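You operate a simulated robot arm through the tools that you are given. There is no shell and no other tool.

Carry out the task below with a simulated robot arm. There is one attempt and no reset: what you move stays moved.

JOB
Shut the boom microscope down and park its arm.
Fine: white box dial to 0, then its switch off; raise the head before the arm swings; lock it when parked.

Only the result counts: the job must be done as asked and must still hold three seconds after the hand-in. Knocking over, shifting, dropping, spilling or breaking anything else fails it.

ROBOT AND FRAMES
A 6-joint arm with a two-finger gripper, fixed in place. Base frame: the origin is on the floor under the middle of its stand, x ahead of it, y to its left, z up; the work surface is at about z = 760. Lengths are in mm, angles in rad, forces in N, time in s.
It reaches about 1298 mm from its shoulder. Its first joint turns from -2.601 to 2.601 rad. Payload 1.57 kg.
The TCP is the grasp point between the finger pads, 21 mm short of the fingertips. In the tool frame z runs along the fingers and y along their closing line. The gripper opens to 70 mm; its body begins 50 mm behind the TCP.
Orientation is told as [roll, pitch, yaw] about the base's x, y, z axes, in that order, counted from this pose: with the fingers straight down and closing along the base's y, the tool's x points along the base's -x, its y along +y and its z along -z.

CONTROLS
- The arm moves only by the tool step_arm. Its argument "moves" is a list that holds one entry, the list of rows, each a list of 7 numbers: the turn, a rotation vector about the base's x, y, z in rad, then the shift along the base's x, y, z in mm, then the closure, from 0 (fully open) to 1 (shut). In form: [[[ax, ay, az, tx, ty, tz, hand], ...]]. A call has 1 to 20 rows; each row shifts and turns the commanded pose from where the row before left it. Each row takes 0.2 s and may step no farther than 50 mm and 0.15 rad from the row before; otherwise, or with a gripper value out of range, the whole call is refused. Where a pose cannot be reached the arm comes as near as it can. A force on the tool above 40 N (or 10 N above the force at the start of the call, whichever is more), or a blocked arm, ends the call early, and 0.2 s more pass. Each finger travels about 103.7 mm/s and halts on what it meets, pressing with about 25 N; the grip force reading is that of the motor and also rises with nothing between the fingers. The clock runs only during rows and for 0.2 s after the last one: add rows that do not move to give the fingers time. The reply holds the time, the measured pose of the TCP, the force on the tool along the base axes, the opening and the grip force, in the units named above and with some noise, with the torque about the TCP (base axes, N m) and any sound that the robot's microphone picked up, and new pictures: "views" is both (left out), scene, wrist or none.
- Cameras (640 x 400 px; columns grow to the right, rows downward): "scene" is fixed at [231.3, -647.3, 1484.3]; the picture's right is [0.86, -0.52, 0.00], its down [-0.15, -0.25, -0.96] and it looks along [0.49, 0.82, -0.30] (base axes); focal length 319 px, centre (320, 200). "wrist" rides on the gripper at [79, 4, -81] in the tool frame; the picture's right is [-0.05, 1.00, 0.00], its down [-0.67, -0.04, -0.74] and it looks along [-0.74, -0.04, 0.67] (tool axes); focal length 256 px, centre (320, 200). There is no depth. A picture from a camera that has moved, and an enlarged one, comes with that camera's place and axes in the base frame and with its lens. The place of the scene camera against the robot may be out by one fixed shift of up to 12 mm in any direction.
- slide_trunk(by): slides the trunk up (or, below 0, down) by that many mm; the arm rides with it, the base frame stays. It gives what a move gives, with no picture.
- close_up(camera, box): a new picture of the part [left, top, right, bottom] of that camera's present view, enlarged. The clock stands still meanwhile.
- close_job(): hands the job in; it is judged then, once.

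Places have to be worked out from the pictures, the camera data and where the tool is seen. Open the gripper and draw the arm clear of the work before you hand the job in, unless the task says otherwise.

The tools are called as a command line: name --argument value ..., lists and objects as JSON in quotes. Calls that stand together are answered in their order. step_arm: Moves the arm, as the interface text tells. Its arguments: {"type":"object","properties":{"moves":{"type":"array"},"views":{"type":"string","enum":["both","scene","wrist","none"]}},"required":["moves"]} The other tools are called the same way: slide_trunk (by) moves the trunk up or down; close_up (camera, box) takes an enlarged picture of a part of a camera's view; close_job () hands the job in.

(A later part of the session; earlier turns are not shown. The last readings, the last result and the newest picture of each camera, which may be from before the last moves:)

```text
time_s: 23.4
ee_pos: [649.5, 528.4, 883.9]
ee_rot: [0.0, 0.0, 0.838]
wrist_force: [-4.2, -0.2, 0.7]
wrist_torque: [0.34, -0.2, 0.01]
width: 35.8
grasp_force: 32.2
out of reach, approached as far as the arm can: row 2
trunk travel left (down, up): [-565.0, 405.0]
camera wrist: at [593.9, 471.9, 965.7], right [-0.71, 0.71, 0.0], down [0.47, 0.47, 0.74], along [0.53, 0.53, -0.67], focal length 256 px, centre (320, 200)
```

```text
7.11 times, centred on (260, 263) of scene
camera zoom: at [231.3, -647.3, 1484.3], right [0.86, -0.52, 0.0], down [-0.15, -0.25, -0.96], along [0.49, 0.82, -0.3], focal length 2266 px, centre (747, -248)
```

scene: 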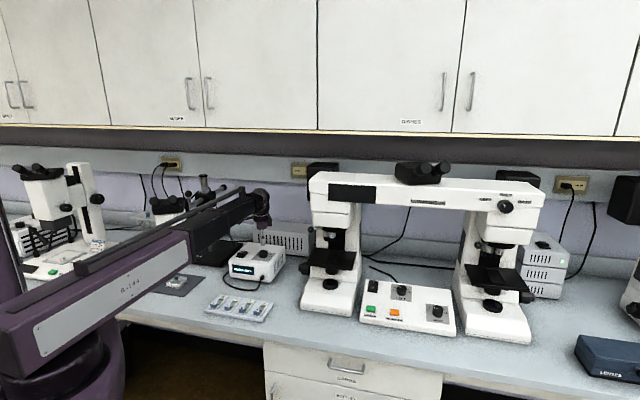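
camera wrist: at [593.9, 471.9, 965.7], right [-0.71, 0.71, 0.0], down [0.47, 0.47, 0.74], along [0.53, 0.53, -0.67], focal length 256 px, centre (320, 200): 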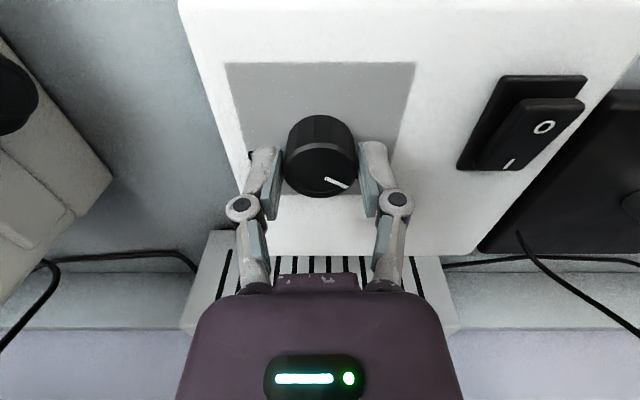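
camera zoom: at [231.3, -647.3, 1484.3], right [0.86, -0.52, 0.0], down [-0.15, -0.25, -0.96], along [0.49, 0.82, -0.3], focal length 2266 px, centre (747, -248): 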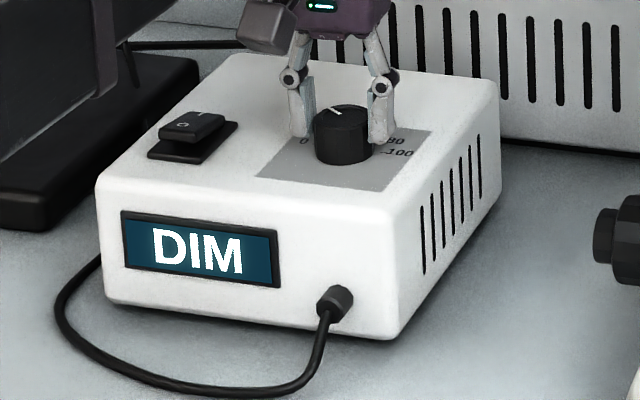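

The display changed to "DIM", so the dial is live. I'll turn another 0.3 rad toward 0.

step_arm --moves '[[[0, 0, 0.1, 0.3, 0, 0, 1], [0, 0, 0.1, 0, 0, 0, 1], [0, 0, 0.1, 0, 0, 0, 1]]]' --views "wrist"

close_up --camera "scene" --box '[215, 235, 305, 291]'

close_up --camera "wrist" --box '[220, 40, 420, 240]'

```text
time_s: 24.2
ee_pos: [649.8, 529.2, 883.6]
ee_rot: [-0.001, -0.001, 1.138]
wrist_force: [-3.6, -4.2, -1.4]
wrist_torque: [-0.03, -0.04, -0.38]
width: 35.6
grasp_force: 32.7
trunk travel left (down, up): [-565.0, 405.0]
camera wrist: at [613.5, 457.7, 965.7], right [-0.88, 0.47, 0.0], down [0.31, 0.59, 0.74], along [0.35, 0.66, -0.67], focal length 256 px, centre (320, 200)
```

wrist: 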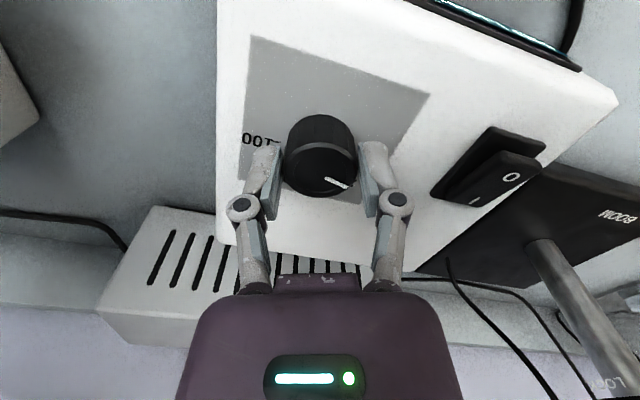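

```text
7.11 times, centred on (260, 263) of scene
camera zoom: at [231.3, -647.3, 1484.3], right [0.86, -0.52, 0.0], down [-0.15, -0.25, -0.96], along [0.49, 0.82, -0.3], focal length 2266 px, centre (747, -248)
```

zoom: 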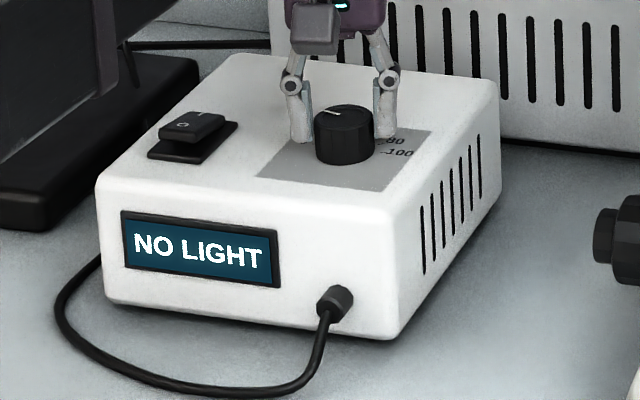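

```text
2.00 times, centred on (320, 140) of wrist
camera zoom: at [613.5, 457.7, 965.7], right [-0.88, 0.47, 0.0], down [0.31, 0.59, 0.74], along [0.35, 0.66, -0.67], focal length 512 px, centre (320, 320)
```

zoom: 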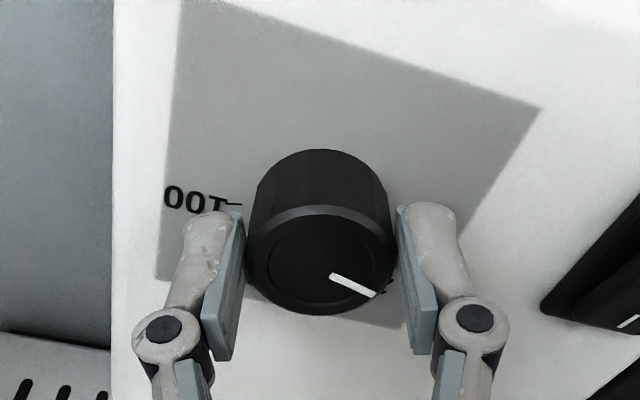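

The display reads "NO LIGHT" and a reaction torque of −0.38 Nm has appeared, which suggests the end stop at 0. I'll press 0.05 rad further to make sure it is seated, then release and check.

step_arm --moves '[[[0, 0, 0.05, 0, 0, 0, 1], [0, 0, 0, 0, 0, 0, 1]]]' --views "none"

step_arm --moves '[[[0, 0, 0, 0, 0, 0, 0.3], [0, 0, 0, 0, 0, 0, 0], [0, 0, 0, 0, 0, 0, 0]]]' --views "wrist"

close_up --camera "wrist" --box '[220, 40, 420, 240]'

close_up --camera "scene" --box '[215, 235, 305, 291]'

```text
time_s: 24.8
ee_pos: [649.9, 529.9, 883.6]
ee_rot: [0.001, 0.0, 1.188]
wrist_force: [1.9, 0.0, 4.1]
wrist_torque: [-0.25, 0.01, -0.32]
width: 36.0
grasp_force: 32.1
trunk travel left (down, up): [-565.0, 405.0]
```

```text
time_s: 25.6
ee_pos: [650.2, 527.9, 884.3]
ee_rot: [0.0, 0.0, 1.187]
wrist_force: [-0.4, -0.5, -0.5]
wrist_torque: [0.0, -0.02, 0.02]
width: 70.0
grasp_force: 0.1
trunk travel left (down, up): [-565.0, 405.0]
camera wrist: at [617.0, 456.6, 965.4], right [-0.91, 0.42, 0.0], down [0.28, 0.6, 0.74], along [0.32, 0.67, -0.67], focal length 256 px, centre (320, 200)
```

wrist: 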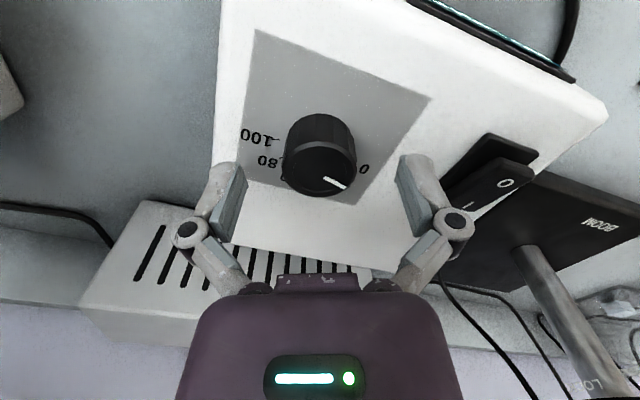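

```text
2.00 times, centred on (320, 140) of wrist
camera zoom: at [617.0, 456.6, 965.4], right [-0.91, 0.42, 0.0], down [0.28, 0.6, 0.74], along [0.32, 0.67, -0.67], focal length 512 px, centre (320, 320)
```

zoom: 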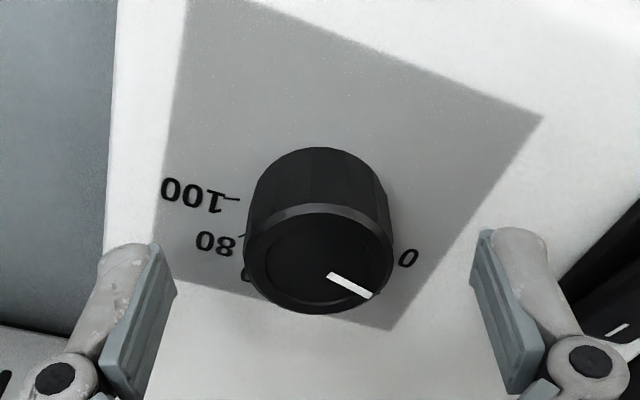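

```text
7.11 times, centred on (260, 263) of scene
camera zoom: at [231.3, -647.3, 1484.3], right [0.86, -0.52, 0.0], down [-0.15, -0.25, -0.96], along [0.49, 0.82, -0.3], focal length 2266 px, centre (747, -248)
```

zoom: 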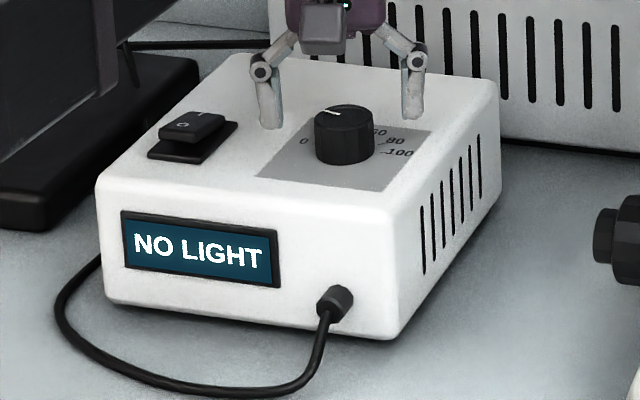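

The pointer aims at 0 and the display says NO LIGHT. To be certain it is on the stop, I'll regrip and nudge 0.1 rad further, watching the torque.

step_arm --moves '[[[0, 0, 0, 0, 0, 0, 0.4], [0, 0, 0, 0, 0, 0, 1], [0, 0, 0, 0, 0, 0, 1], [0, 0, 0.05, 0, 0, 0, 1], [0, 0, 0.05, 0, 0, 0, 1], [0, 0, 0.03, 0, 0, 0, 1]]]' --views "wrist"

close_up --camera "wrist" --box '[220, 40, 420, 240]'

```text
time_s: 27.0
ee_pos: [649.3, 528.3, 883.9]
ee_rot: [-0.001, 0.001, 1.316]
wrist_force: [2.9, -1.7, 1.3]
wrist_torque: [-0.05, -0.02, -0.73]
width: 35.8
grasp_force: 32.6
trunk travel left (down, up): [-565.0, 405.0]
camera wrist: at [626.8, 452.1, 965.4], right [-0.95, 0.3, 0.0], down [0.2, 0.64, 0.74], along [0.23, 0.71, -0.67], focal length 256 px, centre (320, 200)
```

wrist: 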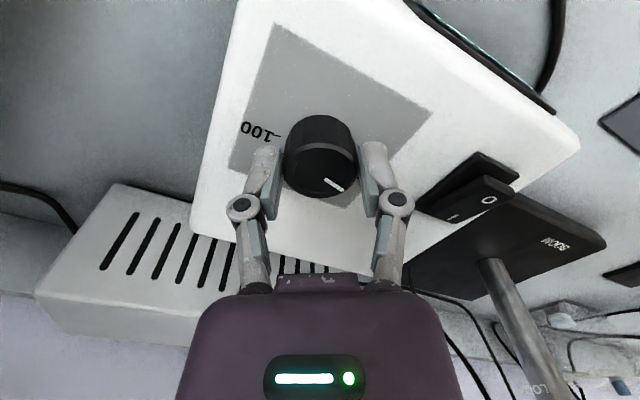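

```text
2.00 times, centred on (320, 140) of wrist
camera zoom: at [626.8, 452.1, 965.4], right [-0.95, 0.3, 0.0], down [0.2, 0.64, 0.74], along [0.23, 0.71, -0.67], focal length 512 px, centre (320, 320)
```

zoom: 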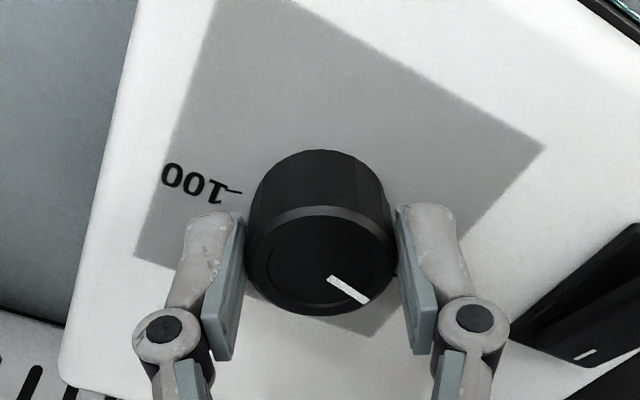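

The torque rose to 0.73 Nm and the mark slipped against the fingers, so the dial is on its stop at 0. I'll release, rise with the trunk, and check that the box has not moved.

step_arm --moves '[[[0, 0, -0.05, 0, 0, 0, 1], [0, 0, 0, 0, 0, 0, 0.3], [0, 0, 0, 0, 0, 0, 0], [0, 0, 0, 0, 0, 0, 0]]]' --views "none"

slide_trunk --by 50

close_up --camera "scene" --box '[215, 235, 305, 291]'

close_up --camera "wrist" --box '[120, 0, 520, 250]'

```text
time_s: 28.0
ee_pos: [649.5, 528.9, 884.0]
ee_rot: [0.0, 0.0, 1.266]
wrist_force: [-0.3, 0.8, 0.2]
wrist_torque: [-0.02, -0.02, 0.0]
width: 70.1
grasp_force: 0.1
trunk travel left (down, up): [-565.0, 405.0]
```

```text
time_s: 28.9
ee_pos: [650.9, 528.9, 933.8]
ee_rot: [0.0, 0.0, 1.267]
wrist_force: [-0.1, 0.0, -0.3]
wrist_torque: [-0.04, -0.01, 0.0]
width: 69.9
grasp_force: 0.1
trunk travel left (down, up): [-615.0, 355.0]
```

```text
7.11 times, centred on (260, 263) of scene
camera zoom: at [231.3, -647.3, 1484.3], right [0.86, -0.52, 0.0], down [-0.15, -0.25, -0.96], along [0.49, 0.82, -0.3], focal length 2266 px, centre (747, -248)
```

zoom: 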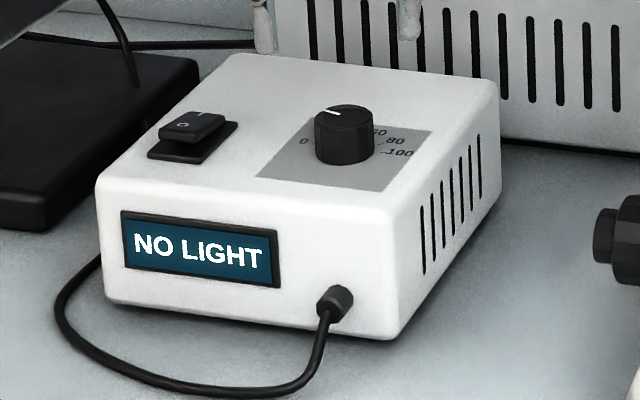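

```text
1.60 times, centred on (320, 125) of wrist
camera zoom: at [622.9, 454.0, 1015.4], right [-0.94, 0.35, 0.0], down [0.23, 0.63, 0.74], along [0.26, 0.7, -0.67], focal length 410 px, centre (320, 320)
```

zoom: 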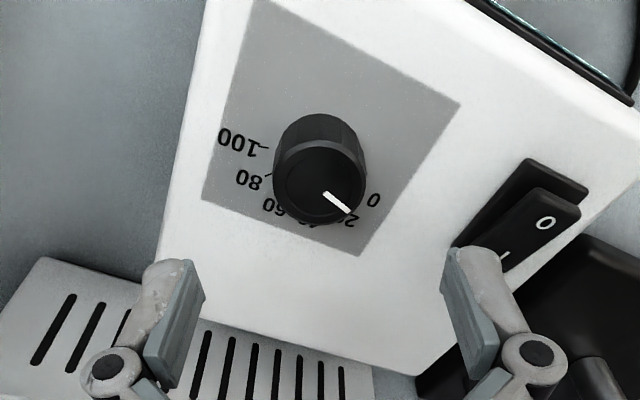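

The box is exactly where it was and the dial is at 0. Next is the rocker: its O (front) end is near (569, 581), top about z 868. I'll square the hand, close it, and raise the arm 40 mm so that it has downward range, moving over the switch.

step_arm --moves '[[[0, 0, -0.12, 0, 0, 20, 0], [0, 0, -0.12, 0, 0, 20, 0.5], [0, 0, -0.12, -20, 13, 0, 1], [0, 0, -0.12, -20, 13, 0, 1], [0, 0, 0, -20, 13, 0, 1], [0, 0, 0, -20, 13, 0, 1], [0, 0, 0, 0, 0, 0, 1]]]' --views "both"

close_up --camera "wrist" --box '[220, 20, 420, 220]'

```text
time_s: 30.6
ee_pos: [568.1, 580.9, 933.9]
ee_rot: [0.001, 0.0, 0.786]
wrist_force: [0.5, -0.2, 0.0]
wrist_torque: [0.04, 0.0, 0.01]
width: 0.2
grasp_force: 24.9
out of reach, approached as far as the arm can: row 1, 2
trunk travel left (down, up): [-615.0, 355.0]
camera wrist: at [510.0, 527.1, 1015.4], right [-0.67, 0.74, 0.0], down [0.5, 0.45, 0.74], along [0.55, 0.5, -0.67], focal length 256 px, centre (320, 200)
```

scene: 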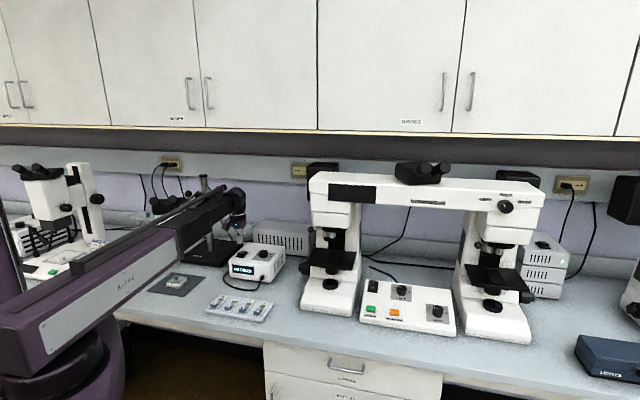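
wrist: 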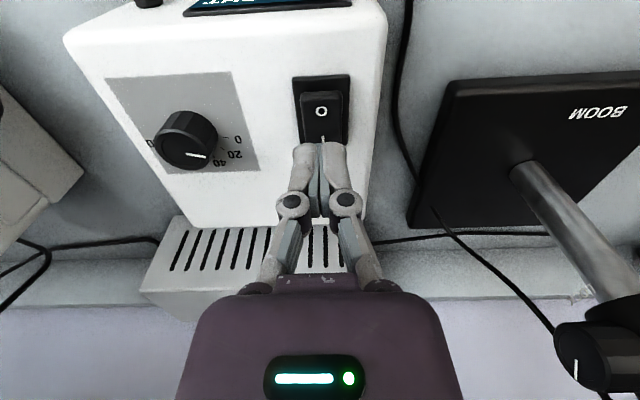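

```text
2.00 times, centred on (320, 120) of wrist
camera zoom: at [510.0, 527.1, 1015.4], right [-0.67, 0.74, 0.0], down [0.5, 0.45, 0.74], along [0.55, 0.5, -0.67], focal length 512 px, centre (320, 360)
```

zoom: 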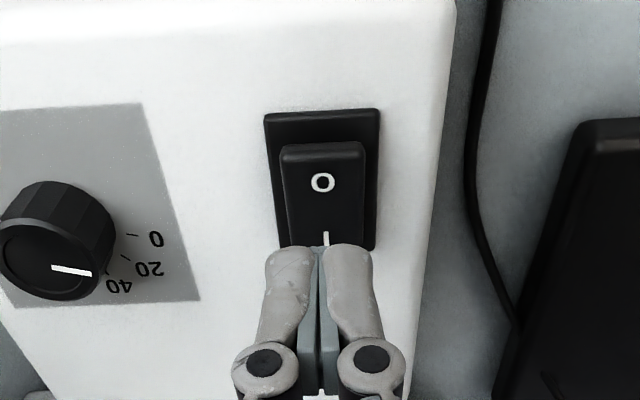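

Vertical moves by the arm itself are out of reach – it works in a horizontal plane, so the trunk gives the height. The TCP is over the "O" mark; I'll shift 4 mm to the front for leverage and lower the trunk 36 mm, to just above the rocker.

step_arm --moves '[[[0, 0, 0, -3, -3, 0, 1], [0, 0, 0, 0, 0, 0, 1]]]' --views "none"

slide_trunk --by -36

close_up --camera "wrist" --box '[220, 60, 420, 260]'

close_up --camera "scene" --box '[215, 235, 305, 291]'

```text
time_s: 31.1
ee_pos: [564.8, 577.4, 933.9]
ee_rot: [-0.001, 0.001, 0.787]
wrist_force: [0.1, -0.8, 0.4]
wrist_torque: [-0.02, 0.0, 0.03]
width: 0.2
grasp_force: 25.2
trunk travel left (down, up): [-615.0, 355.0]
```

```text
time_s: 31.9
ee_pos: [565.7, 577.5, 897.7]
ee_rot: [-0.001, -0.003, 0.787]
wrist_force: [-0.4, 1.3, 0.3]
wrist_torque: [0.0, 0.0, 0.04]
width: 0.0
grasp_force: 25.0
trunk travel left (down, up): [-579.0, 391.0]
```

```text
2.00 times, centred on (320, 160) of wrist
camera zoom: at [507.5, 523.9, 979.5], right [-0.67, 0.74, 0.0], down [0.5, 0.45, 0.74], along [0.55, 0.5, -0.67], focal length 512 px, centre (320, 280)
```

zoom: 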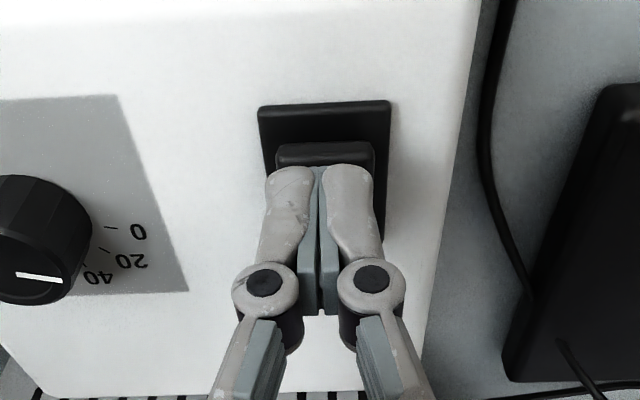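

```text
7.11 times, centred on (260, 263) of scene
camera zoom: at [231.3, -647.3, 1484.3], right [0.86, -0.52, 0.0], down [-0.15, -0.25, -0.96], along [0.49, 0.82, -0.3], focal length 2266 px, centre (747, -248)
```

zoom: 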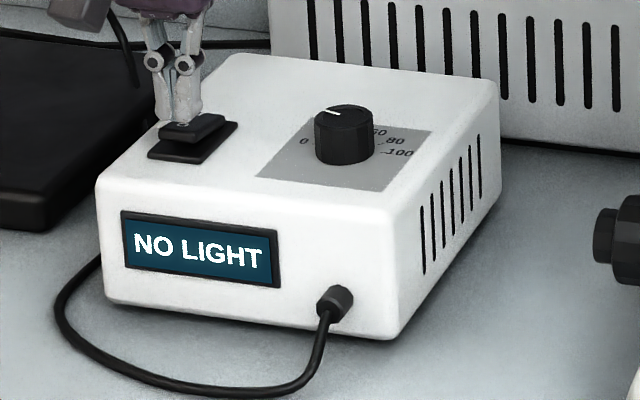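

The tips are just above the front half of the rocker. I'll go down in small trunk steps while watching the force.

slide_trunk --by -4

slide_trunk --by -3

close_up --camera "scene" --box '[215, 235, 305, 291]'

```text
time_s: 32.5
ee_pos: [566.1, 577.2, 894.1]
ee_rot: [-0.002, -0.002, 0.787]
wrist_force: [-0.4, -0.4, -0.6]
wrist_torque: [-0.05, -0.03, 0.03]
width: 0.0
grasp_force: 24.4
trunk travel left (down, up): [-575.0, 395.0]
```

```text
time_s: 33.0
ee_pos: [565.5, 577.2, 891.0]
ee_rot: [0.0, 0.002, 0.785]
wrist_force: [-0.5, 0.1, 0.5]
wrist_torque: [0.02, 0.0, -0.02]
width: 0.0
grasp_force: 29.0
trunk travel left (down, up): [-572.0, 398.0]
```

```text
7.11 times, centred on (260, 263) of scene
camera zoom: at [231.3, -647.3, 1484.3], right [0.86, -0.52, 0.0], down [-0.15, -0.25, -0.96], along [0.49, 0.82, -0.3], focal length 2266 px, centre (747, -248)
```

zoom: 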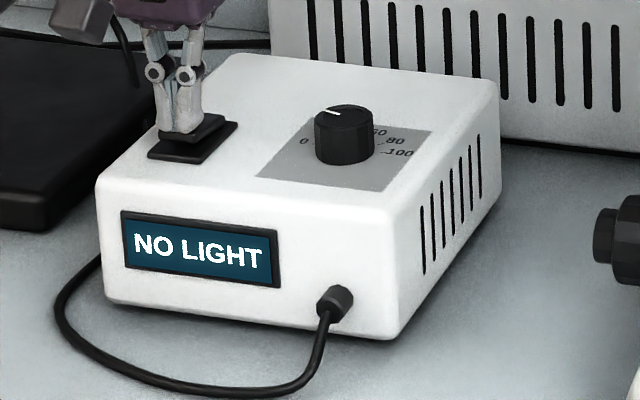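

Contact is about to begin. I'll continue in 2 mm steps.

slide_trunk --by -2

slide_trunk --by -2

close_up --camera "scene" --box '[215, 235, 305, 291]'

```text
time_s: 33.5
ee_pos: [566.2, 578.5, 889.5]
ee_rot: [-0.002, -0.001, 0.786]
wrist_force: [0.0, 0.1, 1.4]
wrist_torque: [0.02, 0.03, 0.03]
width: 6.1
grasp_force: 28.9
trunk travel left (down, up): [-570.0, 400.0]
```

```text
time_s: 34.0
ee_pos: [566.1, 578.3, 886.9]
ee_rot: [0.0, -0.001, 0.786]
wrist_force: [-0.1, -0.6, -0.5]
wrist_torque: [0.01, -0.02, 0.0]
width: 0.0
grasp_force: 29.0
trunk travel left (down, up): [-568.0, 402.0]
```

```text
7.11 times, centred on (260, 263) of scene
camera zoom: at [231.3, -647.3, 1484.3], right [0.86, -0.52, 0.0], down [-0.15, -0.25, -0.96], along [0.49, 0.82, -0.3], focal length 2266 px, centre (747, -248)
```

zoom: 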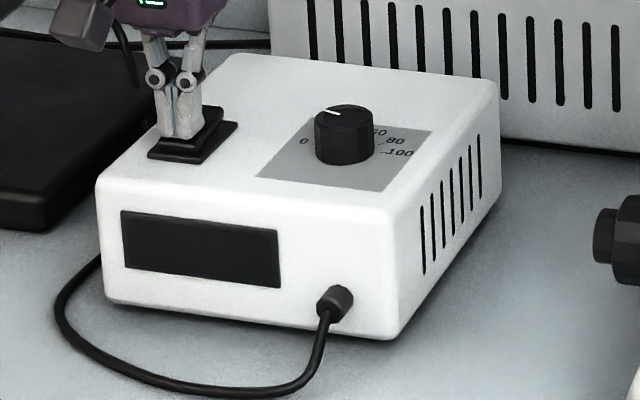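

The display went dark: the switch is off. I'll lift straight off with the trunk and look at the switch to confirm it stays over.

slide_trunk --by 70

close_up --camera "scene" --box '[140, 160, 300, 291]'

close_up --camera "wrist" --box '[0, 0, 640, 400]'

```text
time_s: 35.1
ee_pos: [564.6, 577.4, 956.9]
ee_rot: [0.0, -0.001, 0.787]
wrist_force: [-0.1, 1.0, -0.6]
wrist_torque: [-0.02, 0.0, 0.02]
width: 0.0
grasp_force: 28.9
trunk travel left (down, up): [-638.0, 332.0]
```

```text
3.05 times, centred on (220, 226) of scene
camera zoom: at [231.3, -647.3, 1484.3], right [0.86, -0.52, 0.0], down [-0.15, -0.25, -0.96], along [0.49, 0.82, -0.3], focal length 973 px, centre (625, 122)
```

zoom: 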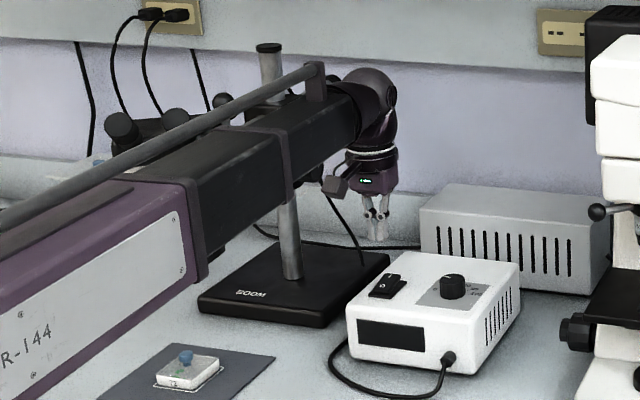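

```text
1.00 times, centred on (320, 200) of wrist (not enlarged: the box is as wide or as high as the picture)
camera zoom: at [507.6, 524.1, 1038.4], right [-0.67, 0.74, 0.0], down [0.5, 0.45, 0.74], along [0.55, 0.5, -0.67], focal length 256 px, centre (320, 200)
```

zoom: 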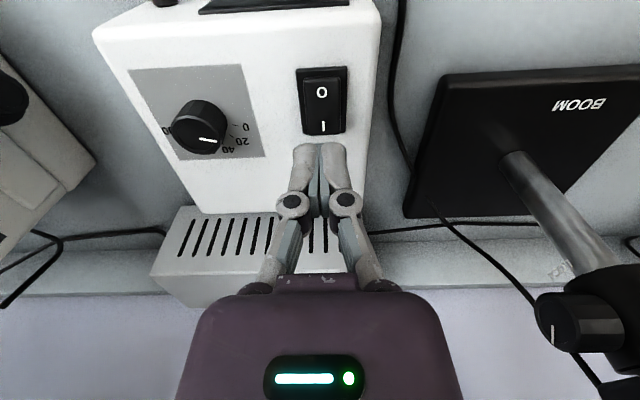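

The switch is off (front end down) and the display is dark. Next I study the boom stand: I'll back out 100 mm, raise the trunk, and turn the hand to look left at the post, lock knob and focus knob.

step_arm --moves '[[[0, 0, 0, -35, -35, 0, 1], [0, 0, 0, -35, -35, 0, 0.5], [0, 0, 0.13, 0, 0, 0, 0], [0, 0, 0.13, 0, 0, 0, 0], [0, 0, 0.13, 0, 0, 0, 0], [0, 0, 0.13, 0, 0, 0, 0], [0, 0, 0.13, 0, 0, 0, 0], [0, 0, 0.13, 0, 0, 0, 0]]]' --views "none"

slide_trunk --by 140

close_up --camera "wrist" --box '[0, 0, 640, 400]'

close_up --camera "scene" --box '[140, 150, 320, 290]'

```text
time_s: 36.9
ee_pos: [495.8, 508.0, 957.2]
ee_rot: [0.001, 0.001, 1.568]
wrist_force: [0.0, 0.0, -0.2]
wrist_torque: [-0.03, -0.01, -0.01]
width: 70.0
grasp_force: 0.1
trunk travel left (down, up): [-638.0, 332.0]
```

```text
time_s: 38.6
ee_pos: [495.6, 508.6, 1097.0]
ee_rot: [0.0, 0.0, 1.566]
wrist_force: [-0.5, -1.1, 0.3]
wrist_torque: [-0.01, 0.02, -0.03]
width: 69.9
grasp_force: 0.1
trunk travel left (down, up): [-778.0, 192.0]
```

```text
1.00 times, centred on (320, 200) of wrist (not enlarged: the box is as wide or as high as the picture)
camera zoom: at [491.8, 428.1, 1178.4], right [-1.0, 0.06, 0.0], down [0.04, 0.67, 0.74], along [0.04, 0.74, -0.67], focal length 256 px, centre (320, 200)
```

zoom: 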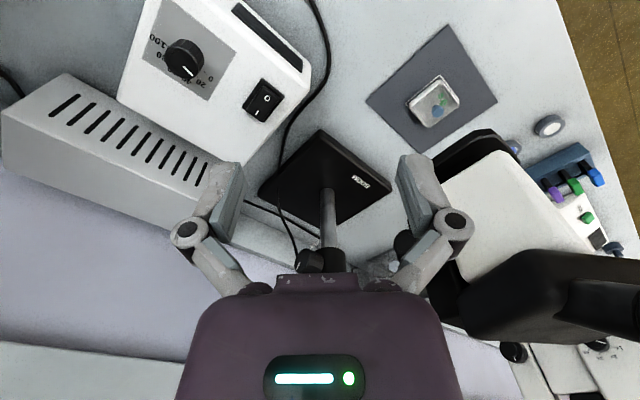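

```text
2.86 times, centred on (230, 220) of scene
camera zoom: at [231.3, -647.3, 1484.3], right [0.86, -0.52, 0.0], down [-0.15, -0.25, -0.96], along [0.49, 0.82, -0.3], focal length 911 px, centre (577, 143)
```

zoom: 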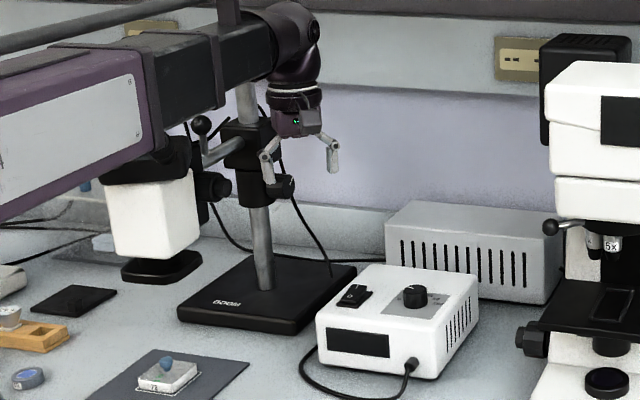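

I'm looking along +y now, with the gripper hiding the clamp. I'll yaw back about 0.7 rad so the post and clamp show on the right side of the picture.

step_arm --moves '[[[0, 0, -0.14, 0, 0, 0, 0], [0, 0, -0.14, 0, 0, 0, 0], [0, 0, -0.14, 0, 0, 0, 0], [0, 0, -0.14, 0, 0, 0, 0], [0, 0, -0.14, 0, 0, 0, 0]]]' --views "wrist"

close_up --camera "wrist" --box '[440, 120, 640, 400]'

```text
time_s: 39.8
ee_pos: [495.7, 508.3, 1097.8]
ee_rot: [0.001, 0.0, 0.862]
wrist_force: [-0.6, 0.6, -0.7]
wrist_torque: [0.0, -0.04, -0.02]
width: 70.0
grasp_force: 0.1
trunk travel left (down, up): [-778.0, 192.0]
camera wrist: at [441.8, 450.1, 1178.5], right [-0.73, 0.69, 0.0], down [0.46, 0.48, 0.74], along [0.51, 0.54, -0.67], focal length 256 px, centre (320, 200)
```

wrist: 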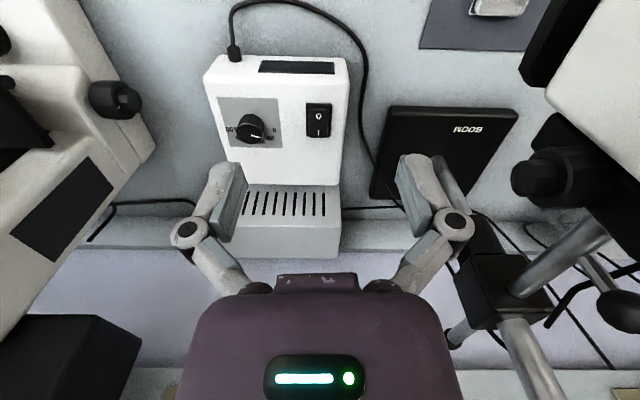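

```text
1.43 times, centred on (540, 260) of wrist
camera zoom: at [441.8, 450.1, 1178.5], right [-0.73, 0.69, 0.0], down [0.46, 0.48, 0.74], along [0.51, 0.54, -0.67], focal length 366 px, centre (6, 114)
```

zoom: 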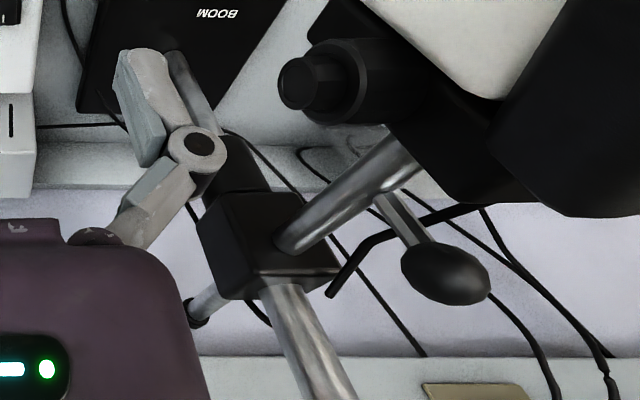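

The clamp, boom rod and ball handle are visible, but no parking mark yet. I'll raise the trunk fully so that the beam clears the scene camera's view, and search with close-ups.

step_arm --moves '[[[0, 0, 0, -35, -35, 0, 0], [0, 0, 0, -35, -35, 0, 0], [0, 0, 0, -35, -35, 0, 0]]]' --views "none"

slide_trunk --by 185

close_up --camera "scene" --box '[110, 150, 230, 225]'

close_up --camera "scene" --box '[110, 200, 250, 290]'

close_up --camera "wrist" --box '[300, 0, 640, 220]'

```text
time_s: 40.6
ee_pos: [389.9, 400.7, 1097.4]
ee_rot: [0.0, -0.001, 0.866]
wrist_force: [0.8, -0.9, 0.3]
wrist_torque: [0.02, 0.01, 0.0]
width: 70.1
grasp_force: 0.0
trunk travel left (down, up): [-778.0, 192.0]
```

```text
time_s: 42.6
ee_pos: [390.3, 402.7, 1281.2]
ee_rot: [-0.002, 0.0, 0.869]
wrist_force: [0.6, -0.6, -0.6]
wrist_torque: [0.03, -0.02, 0.0]
width: 70.0
grasp_force: 0.1
trunk travel left (down, up): [-963.0, 7.0]
```

```text
5.33 times, centred on (170, 188) of scene
camera zoom: at [231.3, -647.3, 1484.3], right [0.86, -0.52, 0.0], down [-0.15, -0.25, -0.96], along [0.49, 0.82, -0.3], focal length 1700 px, centre (1120, 267)
```

zoom: 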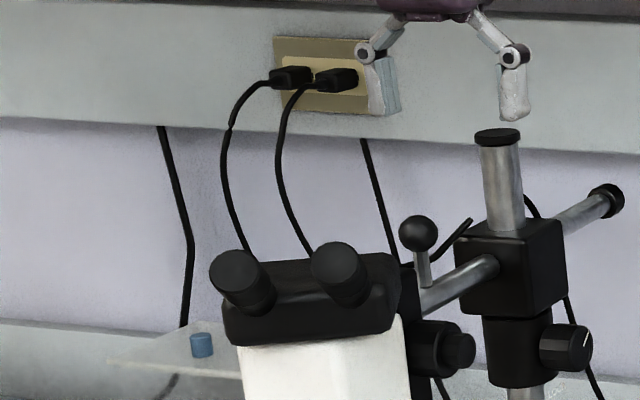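

```text
4.44 times, centred on (180, 245) of scene
camera zoom: at [231.3, -647.3, 1484.3], right [0.86, -0.52, 0.0], down [-0.15, -0.25, -0.96], along [0.49, 0.82, -0.3], focal length 1416 px, centre (942, 0)
```

zoom: 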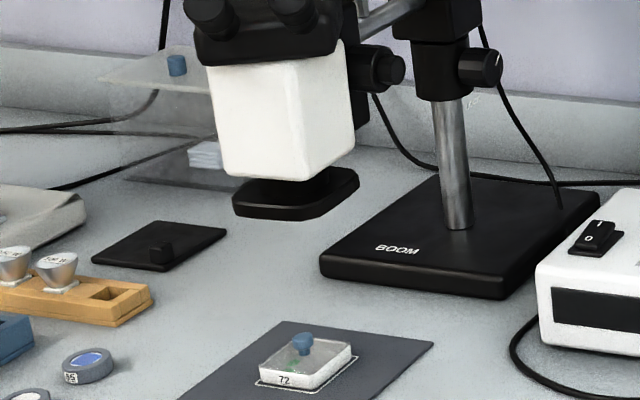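

```text
1.82 times, centred on (470, 110) of wrist
camera zoom: at [338.0, 344.5, 1363.4], right [-0.73, 0.69, 0.0], down [0.46, 0.48, 0.74], along [0.51, 0.54, -0.67], focal length 465 px, centre (47, 364)
```

zoom: 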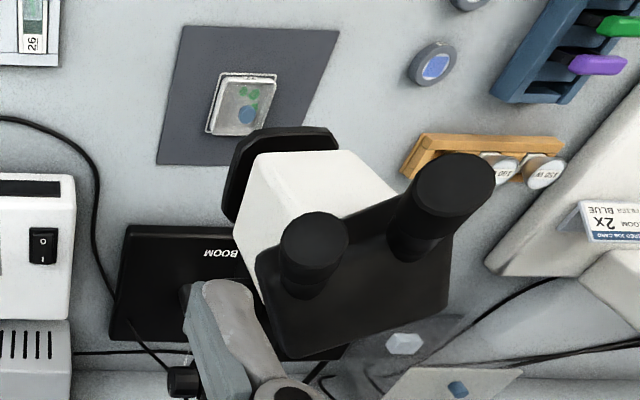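

The head is at about u −220, n 690 in bench axes, straight in front of the post, with its lower ring near z 945. I'll look at the stand from the left-front too, in case the collar or block carries an index or parking mark there.

step_arm --moves '[[[0, 0, 0, -30, 38, 0, 0], [0, 0, 0, -30, 38, 0, 0], [0, 0, 0, -30, 38, 0, 0], [0, 0, 0, -30, 38, 0, 0], [0, 0, 0, -30, 38, 0, 0], [0, 0, 0, -30, 38, 0, 0], [0, 0, 0, -30, 38, 0, 0], [0, 0, 0, -30, 38, 0, 0], [0, 0, 0, -30, 38, 0, 0]]]' --views "none"

slide_trunk --by -120

close_up --camera "wrist" --box '[0, 0, 640, 400]'

close_up --camera "wrist" --box '[0, 60, 320, 340]'

```text
time_s: 44.6
ee_pos: [119.9, 747.0, 1281.9]
ee_rot: [-0.003, 0.0, 0.866]
wrist_force: [0.1, 0.3, -0.1]
wrist_torque: [0.02, -0.01, 0.0]
width: 69.7
grasp_force: 0.0
trunk travel left (down, up): [-963.0, 7.0]
```

```text
time_s: 46.1
ee_pos: [121.0, 744.8, 1161.0]
ee_rot: [0.0, -0.001, 0.866]
wrist_force: [0.3, -0.1, 0.6]
wrist_torque: [-0.03, 0.01, 0.02]
width: 70.0
grasp_force: 0.0
trunk travel left (down, up): [-843.0, 127.0]
```

```text
1.00 times, centred on (320, 200) of wrist (not enlarged: the box is as wide or as high as the picture)
camera zoom: at [67.5, 686.6, 1243.5], right [-0.73, 0.69, 0.0], down [0.46, 0.48, 0.74], along [0.51, 0.54, -0.67], focal length 256 px, centre (320, 200)
```

zoom: 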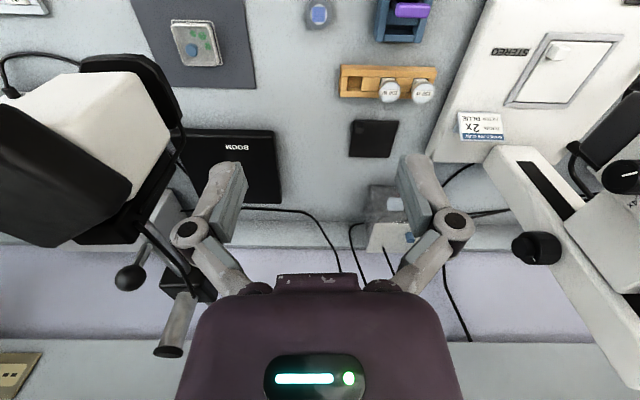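

```text
1.43 times, centred on (160, 200) of wrist
camera zoom: at [67.5, 686.6, 1243.5], right [-0.73, 0.69, 0.0], down [0.46, 0.48, 0.74], along [0.51, 0.54, -0.67], focal length 366 px, centre (549, 200)
```

zoom: 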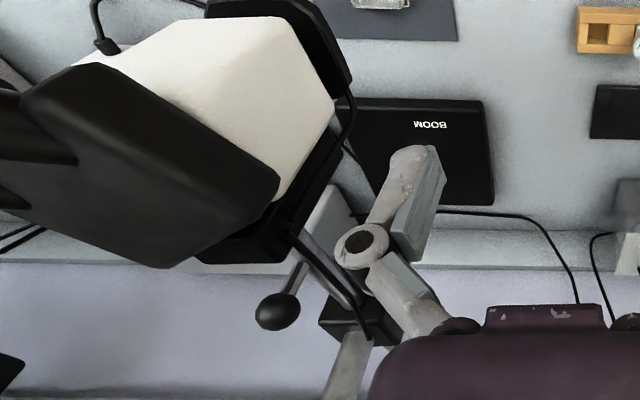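

The clamp is hidden behind a finger here. I'll go back up and yaw right so that it falls between the fingers.

slide_trunk --by 120

step_arm --moves '[[[0, 0, -0.14, 0, 0, 0, 0], [0, 0, -0.14, 0, 0, 0, 0], [0, 0, -0.14, 0, 0, 0, 0], [0, 0, -0.14, 0, 0, 0, 0]]]' --views "wrist"

close_up --camera "wrist" --box '[220, 100, 420, 280]'

```text
time_s: 47.6
ee_pos: [122.2, 745.3, 1281.9]
ee_rot: [0.0, -0.001, 0.865]
wrist_force: [0.3, -0.4, -0.1]
wrist_torque: [0.02, 0.03, 0.02]
width: 70.1
grasp_force: 0.0
trunk travel left (down, up): [-963.0, 7.0]
```

```text
time_s: 48.6
ee_pos: [120.7, 745.5, 1282.0]
ee_rot: [0.0, -0.003, 0.304]
wrist_force: [0.8, 0.4, 0.9]
wrist_torque: [-0.03, 0.0, -0.02]
width: 70.0
grasp_force: 0.1
trunk travel left (down, up): [-963.0, 7.0]
camera wrist: at [45.1, 724.8, 1363.4], right [-0.25, 0.97, 0.0], down [0.65, 0.17, 0.74], along [0.72, 0.18, -0.67], focal length 256 px, centre (320, 200)
```

wrist: 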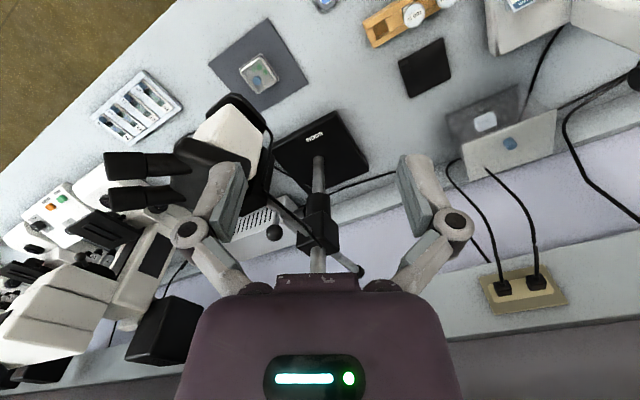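

```text
2.22 times, centred on (320, 190) of wrist
camera zoom: at [45.1, 724.8, 1363.4], right [-0.25, 0.97, 0.0], down [0.65, 0.17, 0.74], along [0.72, 0.18, -0.67], focal length 569 px, centre (320, 222)
```

zoom: 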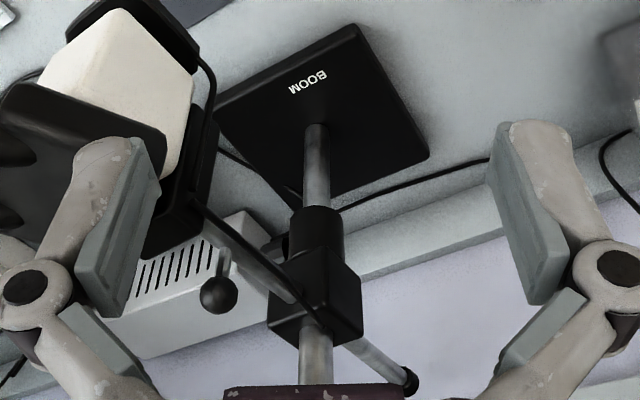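

No parking mark is visible, so the park position is probably a swing stop. Before working the side knobs I need the wrist geometry, so I'll look at how the hand hangs from the beam.

close_up --camera "scene" --box '[0, 40, 240, 190]'

```text
2.67 times, centred on (120, 115) of scene
camera zoom: at [231.3, -647.3, 1484.3], right [0.86, -0.52, 0.0], down [-0.15, -0.25, -0.96], along [0.49, 0.82, -0.3], focal length 850 px, centre (853, 427)
```

zoom: 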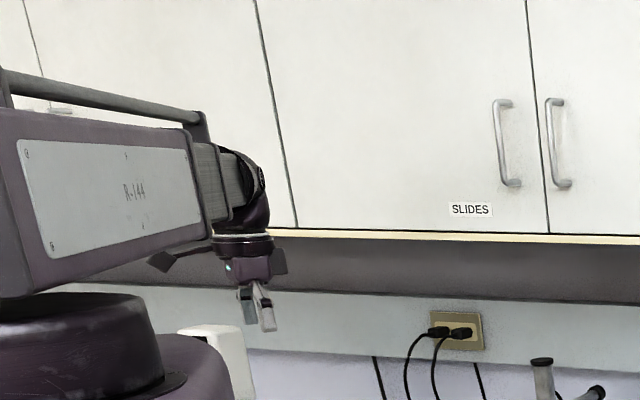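

The arm is a lifting, rotating and telescoping beam with a wrist about 175 mm above the TCP, so height changes only come from the trunk and from tilting the wrist. I'll go to open space in front of the box and test tilting the hand so that the fingers point left along the bench.

step_arm --moves '[[[0, 0, -0.099, 28, -35, 0, 0], [0, 0, -0.099, 28, -35, 0, 0], [0, 0, -0.099, 28, -35, 0, 0], [0, 0, -0.099, 28, -35, 0, 0], [0, 0, -0.099, 28, -35, 0, 0], [0, 0, -0.099, 28, -35, 0, 0], [0, 0, -0.099, 28, -35, 0, 0], [0, 0, -0.099, 28, -35, 0, 0], [0, 0, -0.099, 28, -35, 0, 0], [0, 0, -0.099, 28, -35, 0, 0], [0, 0, -0.099, 28, -35, 0, 0]]]' --views "none"

step_arm --moves '[[[0.1, 0.1, 0, 0, 0, 0, 0], [0.1, 0.1, 0, 0, 0, 0, 0]]]' --views "none"

```text
time_s: 51.0
ee_pos: [430.3, 359.1, 1282.8]
ee_rot: [0.0, 0.0, -0.781]
wrist_force: [0.2, 0.3, -0.3]
wrist_torque: [0.01, 0.02, -0.02]
width: 70.1
grasp_force: 0.1
trunk travel left (down, up): [-963.0, 7.0]
```

```text
time_s: 51.6
ee_pos: [431.0, 361.0, 1290.8]
ee_rot: [-0.002, 0.284, -0.783]
wrist_force: [0.5, 0.2, 0.9]
wrist_torque: [-0.02, 0.04, 0.02]
width: 70.0
grasp_force: 0.1
out of reach, approached as far as the arm can: row 2
trunk travel left (down, up): [-963.0, 7.0]
```

The tilt works: a 0.283 rad tilt raised the TCP by 8 mm, so the wrist lies about 195 mm above it. I'll continue tilting to horizontal, with matching height changes.

step_arm --moves '[[[0.1012, 0.1012, 0, 0, 0, 9.7, 0], [0.1012, 0.1012, 0, 0, 0, 13.3, 0], [0.1012, 0.1012, 0, 0, 0, 16.6, 0], [0.1012, 0.1012, 0, 0, 0, 19.7, 0]]]' --views "none"

step_arm --moves '[[[0.1012, 0.1012, 0, 0, 0, 22.3, 0], [0.1012, 0.1012, 0, 0, 0, 24.4, 0], [0.1012, 0.1012, 0, 0, 0, 26.1, 0], [0.1012, 0.1012, 0, 0, 0, 27.2, 0], [0.1012, 0.1012, 0, 0, 0, 27.8, 0]]]' --views "both"

```text
time_s: 52.6
ee_pos: [430.1, 360.9, 1347.4]
ee_rot: [0.006, 0.858, -0.778]
wrist_force: [1.2, 0.4, 0.4]
wrist_torque: [-0.01, 0.04, 0.0]
width: 69.6
grasp_force: 0.1
out of reach, approached as far as the arm can: row 4
trunk travel left (down, up): [-963.0, 7.0]
```

```text
time_s: 53.8
ee_pos: [428.4, 359.7, 1468.9]
ee_rot: [2.55, 1.563, 1.767]
wrist_force: [-0.7, -1.1, 0.4]
wrist_torque: [-0.01, 0.04, -0.01]
width: 70.2
grasp_force: 0.0
out of reach, approached as far as the arm can: row 4
trunk travel left (down, up): [-963.0, 7.0]
camera wrist: at [489.9, 304.6, 1548.3], right [0.71, 0.71, -0.05], down [0.5, -0.55, -0.67], along [-0.5, 0.45, -0.74], focal length 256 px, centre (320, 200)
```

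scene: 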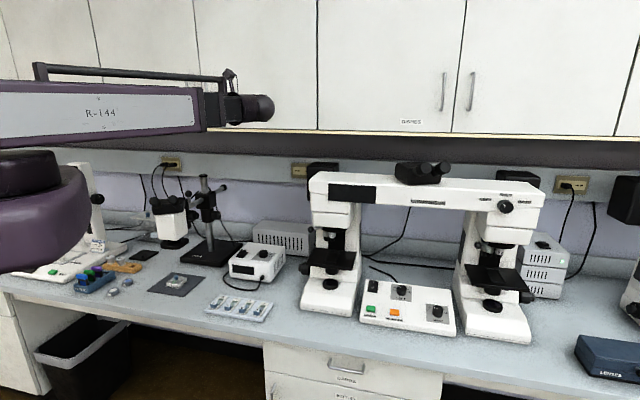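
wrist: 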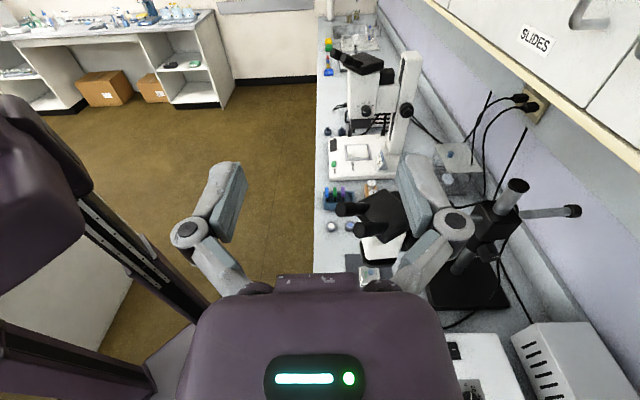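

The fingers are now horizontal pointing left (TCP at wrist height, z ≈ 1469, so the wrist-to-TCP length is about 186 mm), and the camera gives an upright side view. I'll zoom on the stand from here.

close_up --camera "wrist" --box '[330, 80, 600, 320]'

close_up --camera "wrist" --box '[400, 80, 560, 220]'

```text
1.67 times, centred on (465, 200) of wrist
camera zoom: at [489.9, 304.6, 1548.3], right [0.71, 0.71, -0.05], down [0.5, -0.55, -0.67], along [-0.5, 0.45, -0.74], focal length 427 px, centre (78, 200)
```

zoom: 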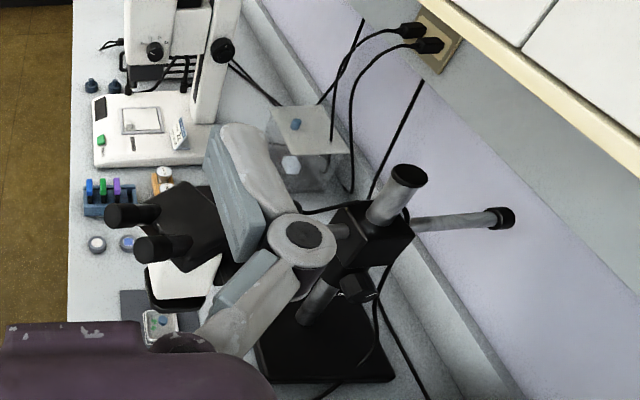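

```text
2.86 times, centred on (480, 150) of wrist
camera zoom: at [489.9, 304.6, 1548.3], right [0.71, 0.71, -0.05], down [0.5, -0.55, -0.67], along [-0.5, 0.45, -0.74], focal length 731 px, centre (-137, 343)
```

zoom: 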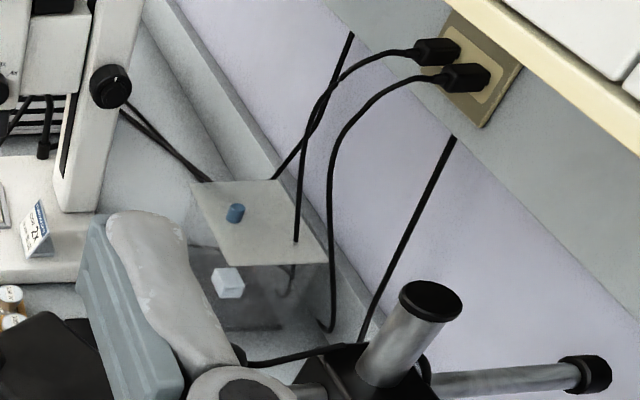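

From here the focus knob (fine end near (422, 646, 1041), coarse barrel behind it about 44 mm across, axis along the bench) can be reached from the right. I'll shift left, lower the trunk to about that height and advance to look at it from the side at a safe distance.

step_arm --moves '[[[0, 0, 0, -26, 26, 0, 0], [0, 0, 0, -26, 26, 0, 0], [0, 0, 0, -26, 26, 0, 0]]]' --views "none"

slide_trunk --by -425

close_up --camera "wrist" --box '[0, 0, 640, 400]'

close_up --camera "scene" --box '[0, 50, 480, 350]'

```text
time_s: 54.6
ee_pos: [349.8, 439.3, 1469.1]
ee_rot: [1.821, 1.567, 1.034]
wrist_force: [-0.1, 0.1, 0.5]
wrist_torque: [0.01, 0.01, 0.01]
width: 69.9
grasp_force: 0.1
trunk travel left (down, up): [-963.0, 7.0]
```

```text
refused: -425 is not a number from -400 to 400
```

```text
1.00 times, centred on (320, 200) of wrist (not enlarged: the box is as wide or as high as the picture)
camera zoom: at [410.8, 384.0, 1548.0], right [0.71, 0.71, -0.05], down [0.5, -0.55, -0.67], along [-0.5, 0.45, -0.74], focal length 256 px, centre (320, 200)
```

zoom: 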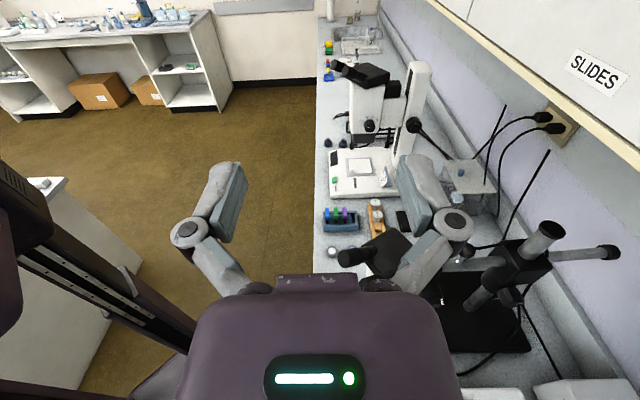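

```text
1.33 times, centred on (240, 200) of scene
camera zoom: at [231.3, -647.3, 1484.3], right [0.86, -0.52, 0.0], down [-0.15, -0.25, -0.96], along [0.49, 0.82, -0.3], focal length 425 px, centre (427, 200)
```

zoom: 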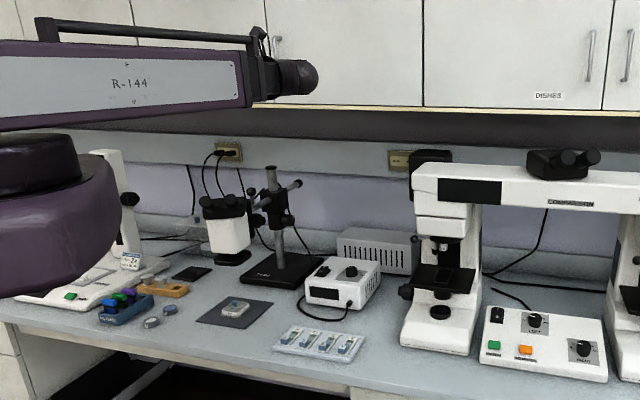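

A slide is limited to 400 mm per call, so I'll lower the trunk by 400 to z ≈ 1069.

slide_trunk --by -400

close_up --camera "wrist" --box '[0, 0, 640, 400]'

close_up --camera "scene" --box '[0, 50, 480, 350]'

```text
time_s: 58.5
ee_pos: [351.5, 439.8, 1068.6]
ee_rot: [2.009, 1.568, 1.221]
wrist_force: [-0.5, 0.3, 0.3]
wrist_torque: [-0.01, -0.01, 0.0]
width: 70.0
grasp_force: 0.0
trunk travel left (down, up): [-563.0, 407.0]
```

```text
1.00 times, centred on (320, 200) of wrist (not enlarged: the box is as wide or as high as the picture)
camera zoom: at [412.1, 383.0, 1148.0], right [0.71, 0.71, -0.05], down [0.5, -0.55, -0.67], along [-0.5, 0.45, -0.74], focal length 256 px, centre (320, 200)
```

zoom: 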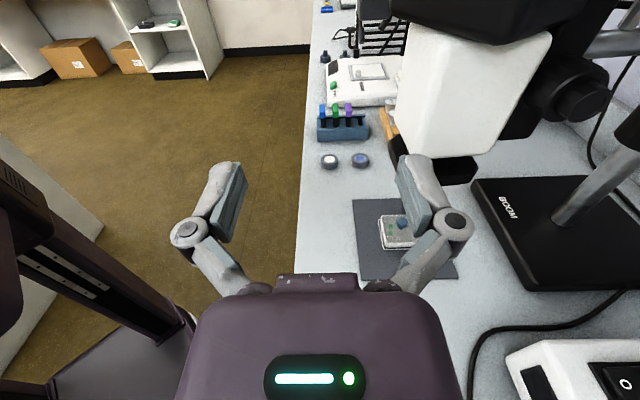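

```text
1.33 times, centred on (240, 200) of scene
camera zoom: at [231.3, -647.3, 1484.3], right [0.86, -0.52, 0.0], down [-0.15, -0.25, -0.96], along [0.49, 0.82, -0.3], focal length 425 px, centre (427, 200)
```

zoom: 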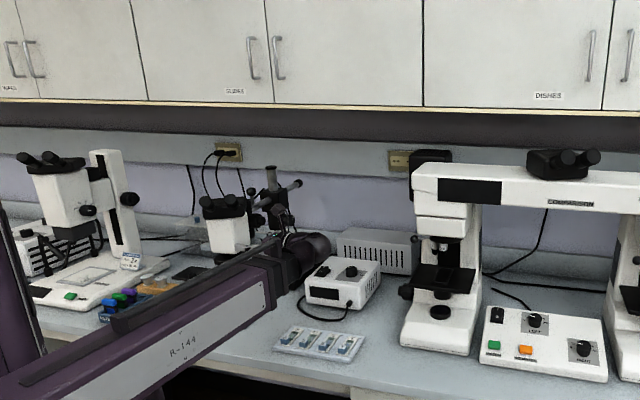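

From this side I can see the head and focus knob at the upper right. I'll zoom to see the clearance around the coarse barrel.

close_up --camera "wrist" --box '[400, 0, 640, 220]'

```text
1.82 times, centred on (520, 110) of wrist
camera zoom: at [412.1, 383.0, 1148.0], right [0.71, 0.71, -0.05], down [0.5, -0.55, -0.67], along [-0.5, 0.45, -0.74], focal length 465 px, centre (-44, 364)
```

zoom: 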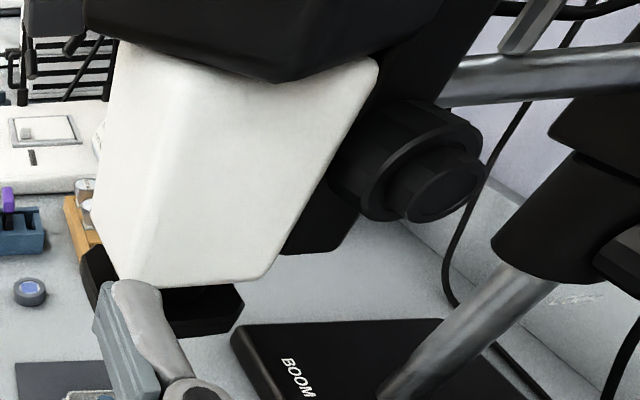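

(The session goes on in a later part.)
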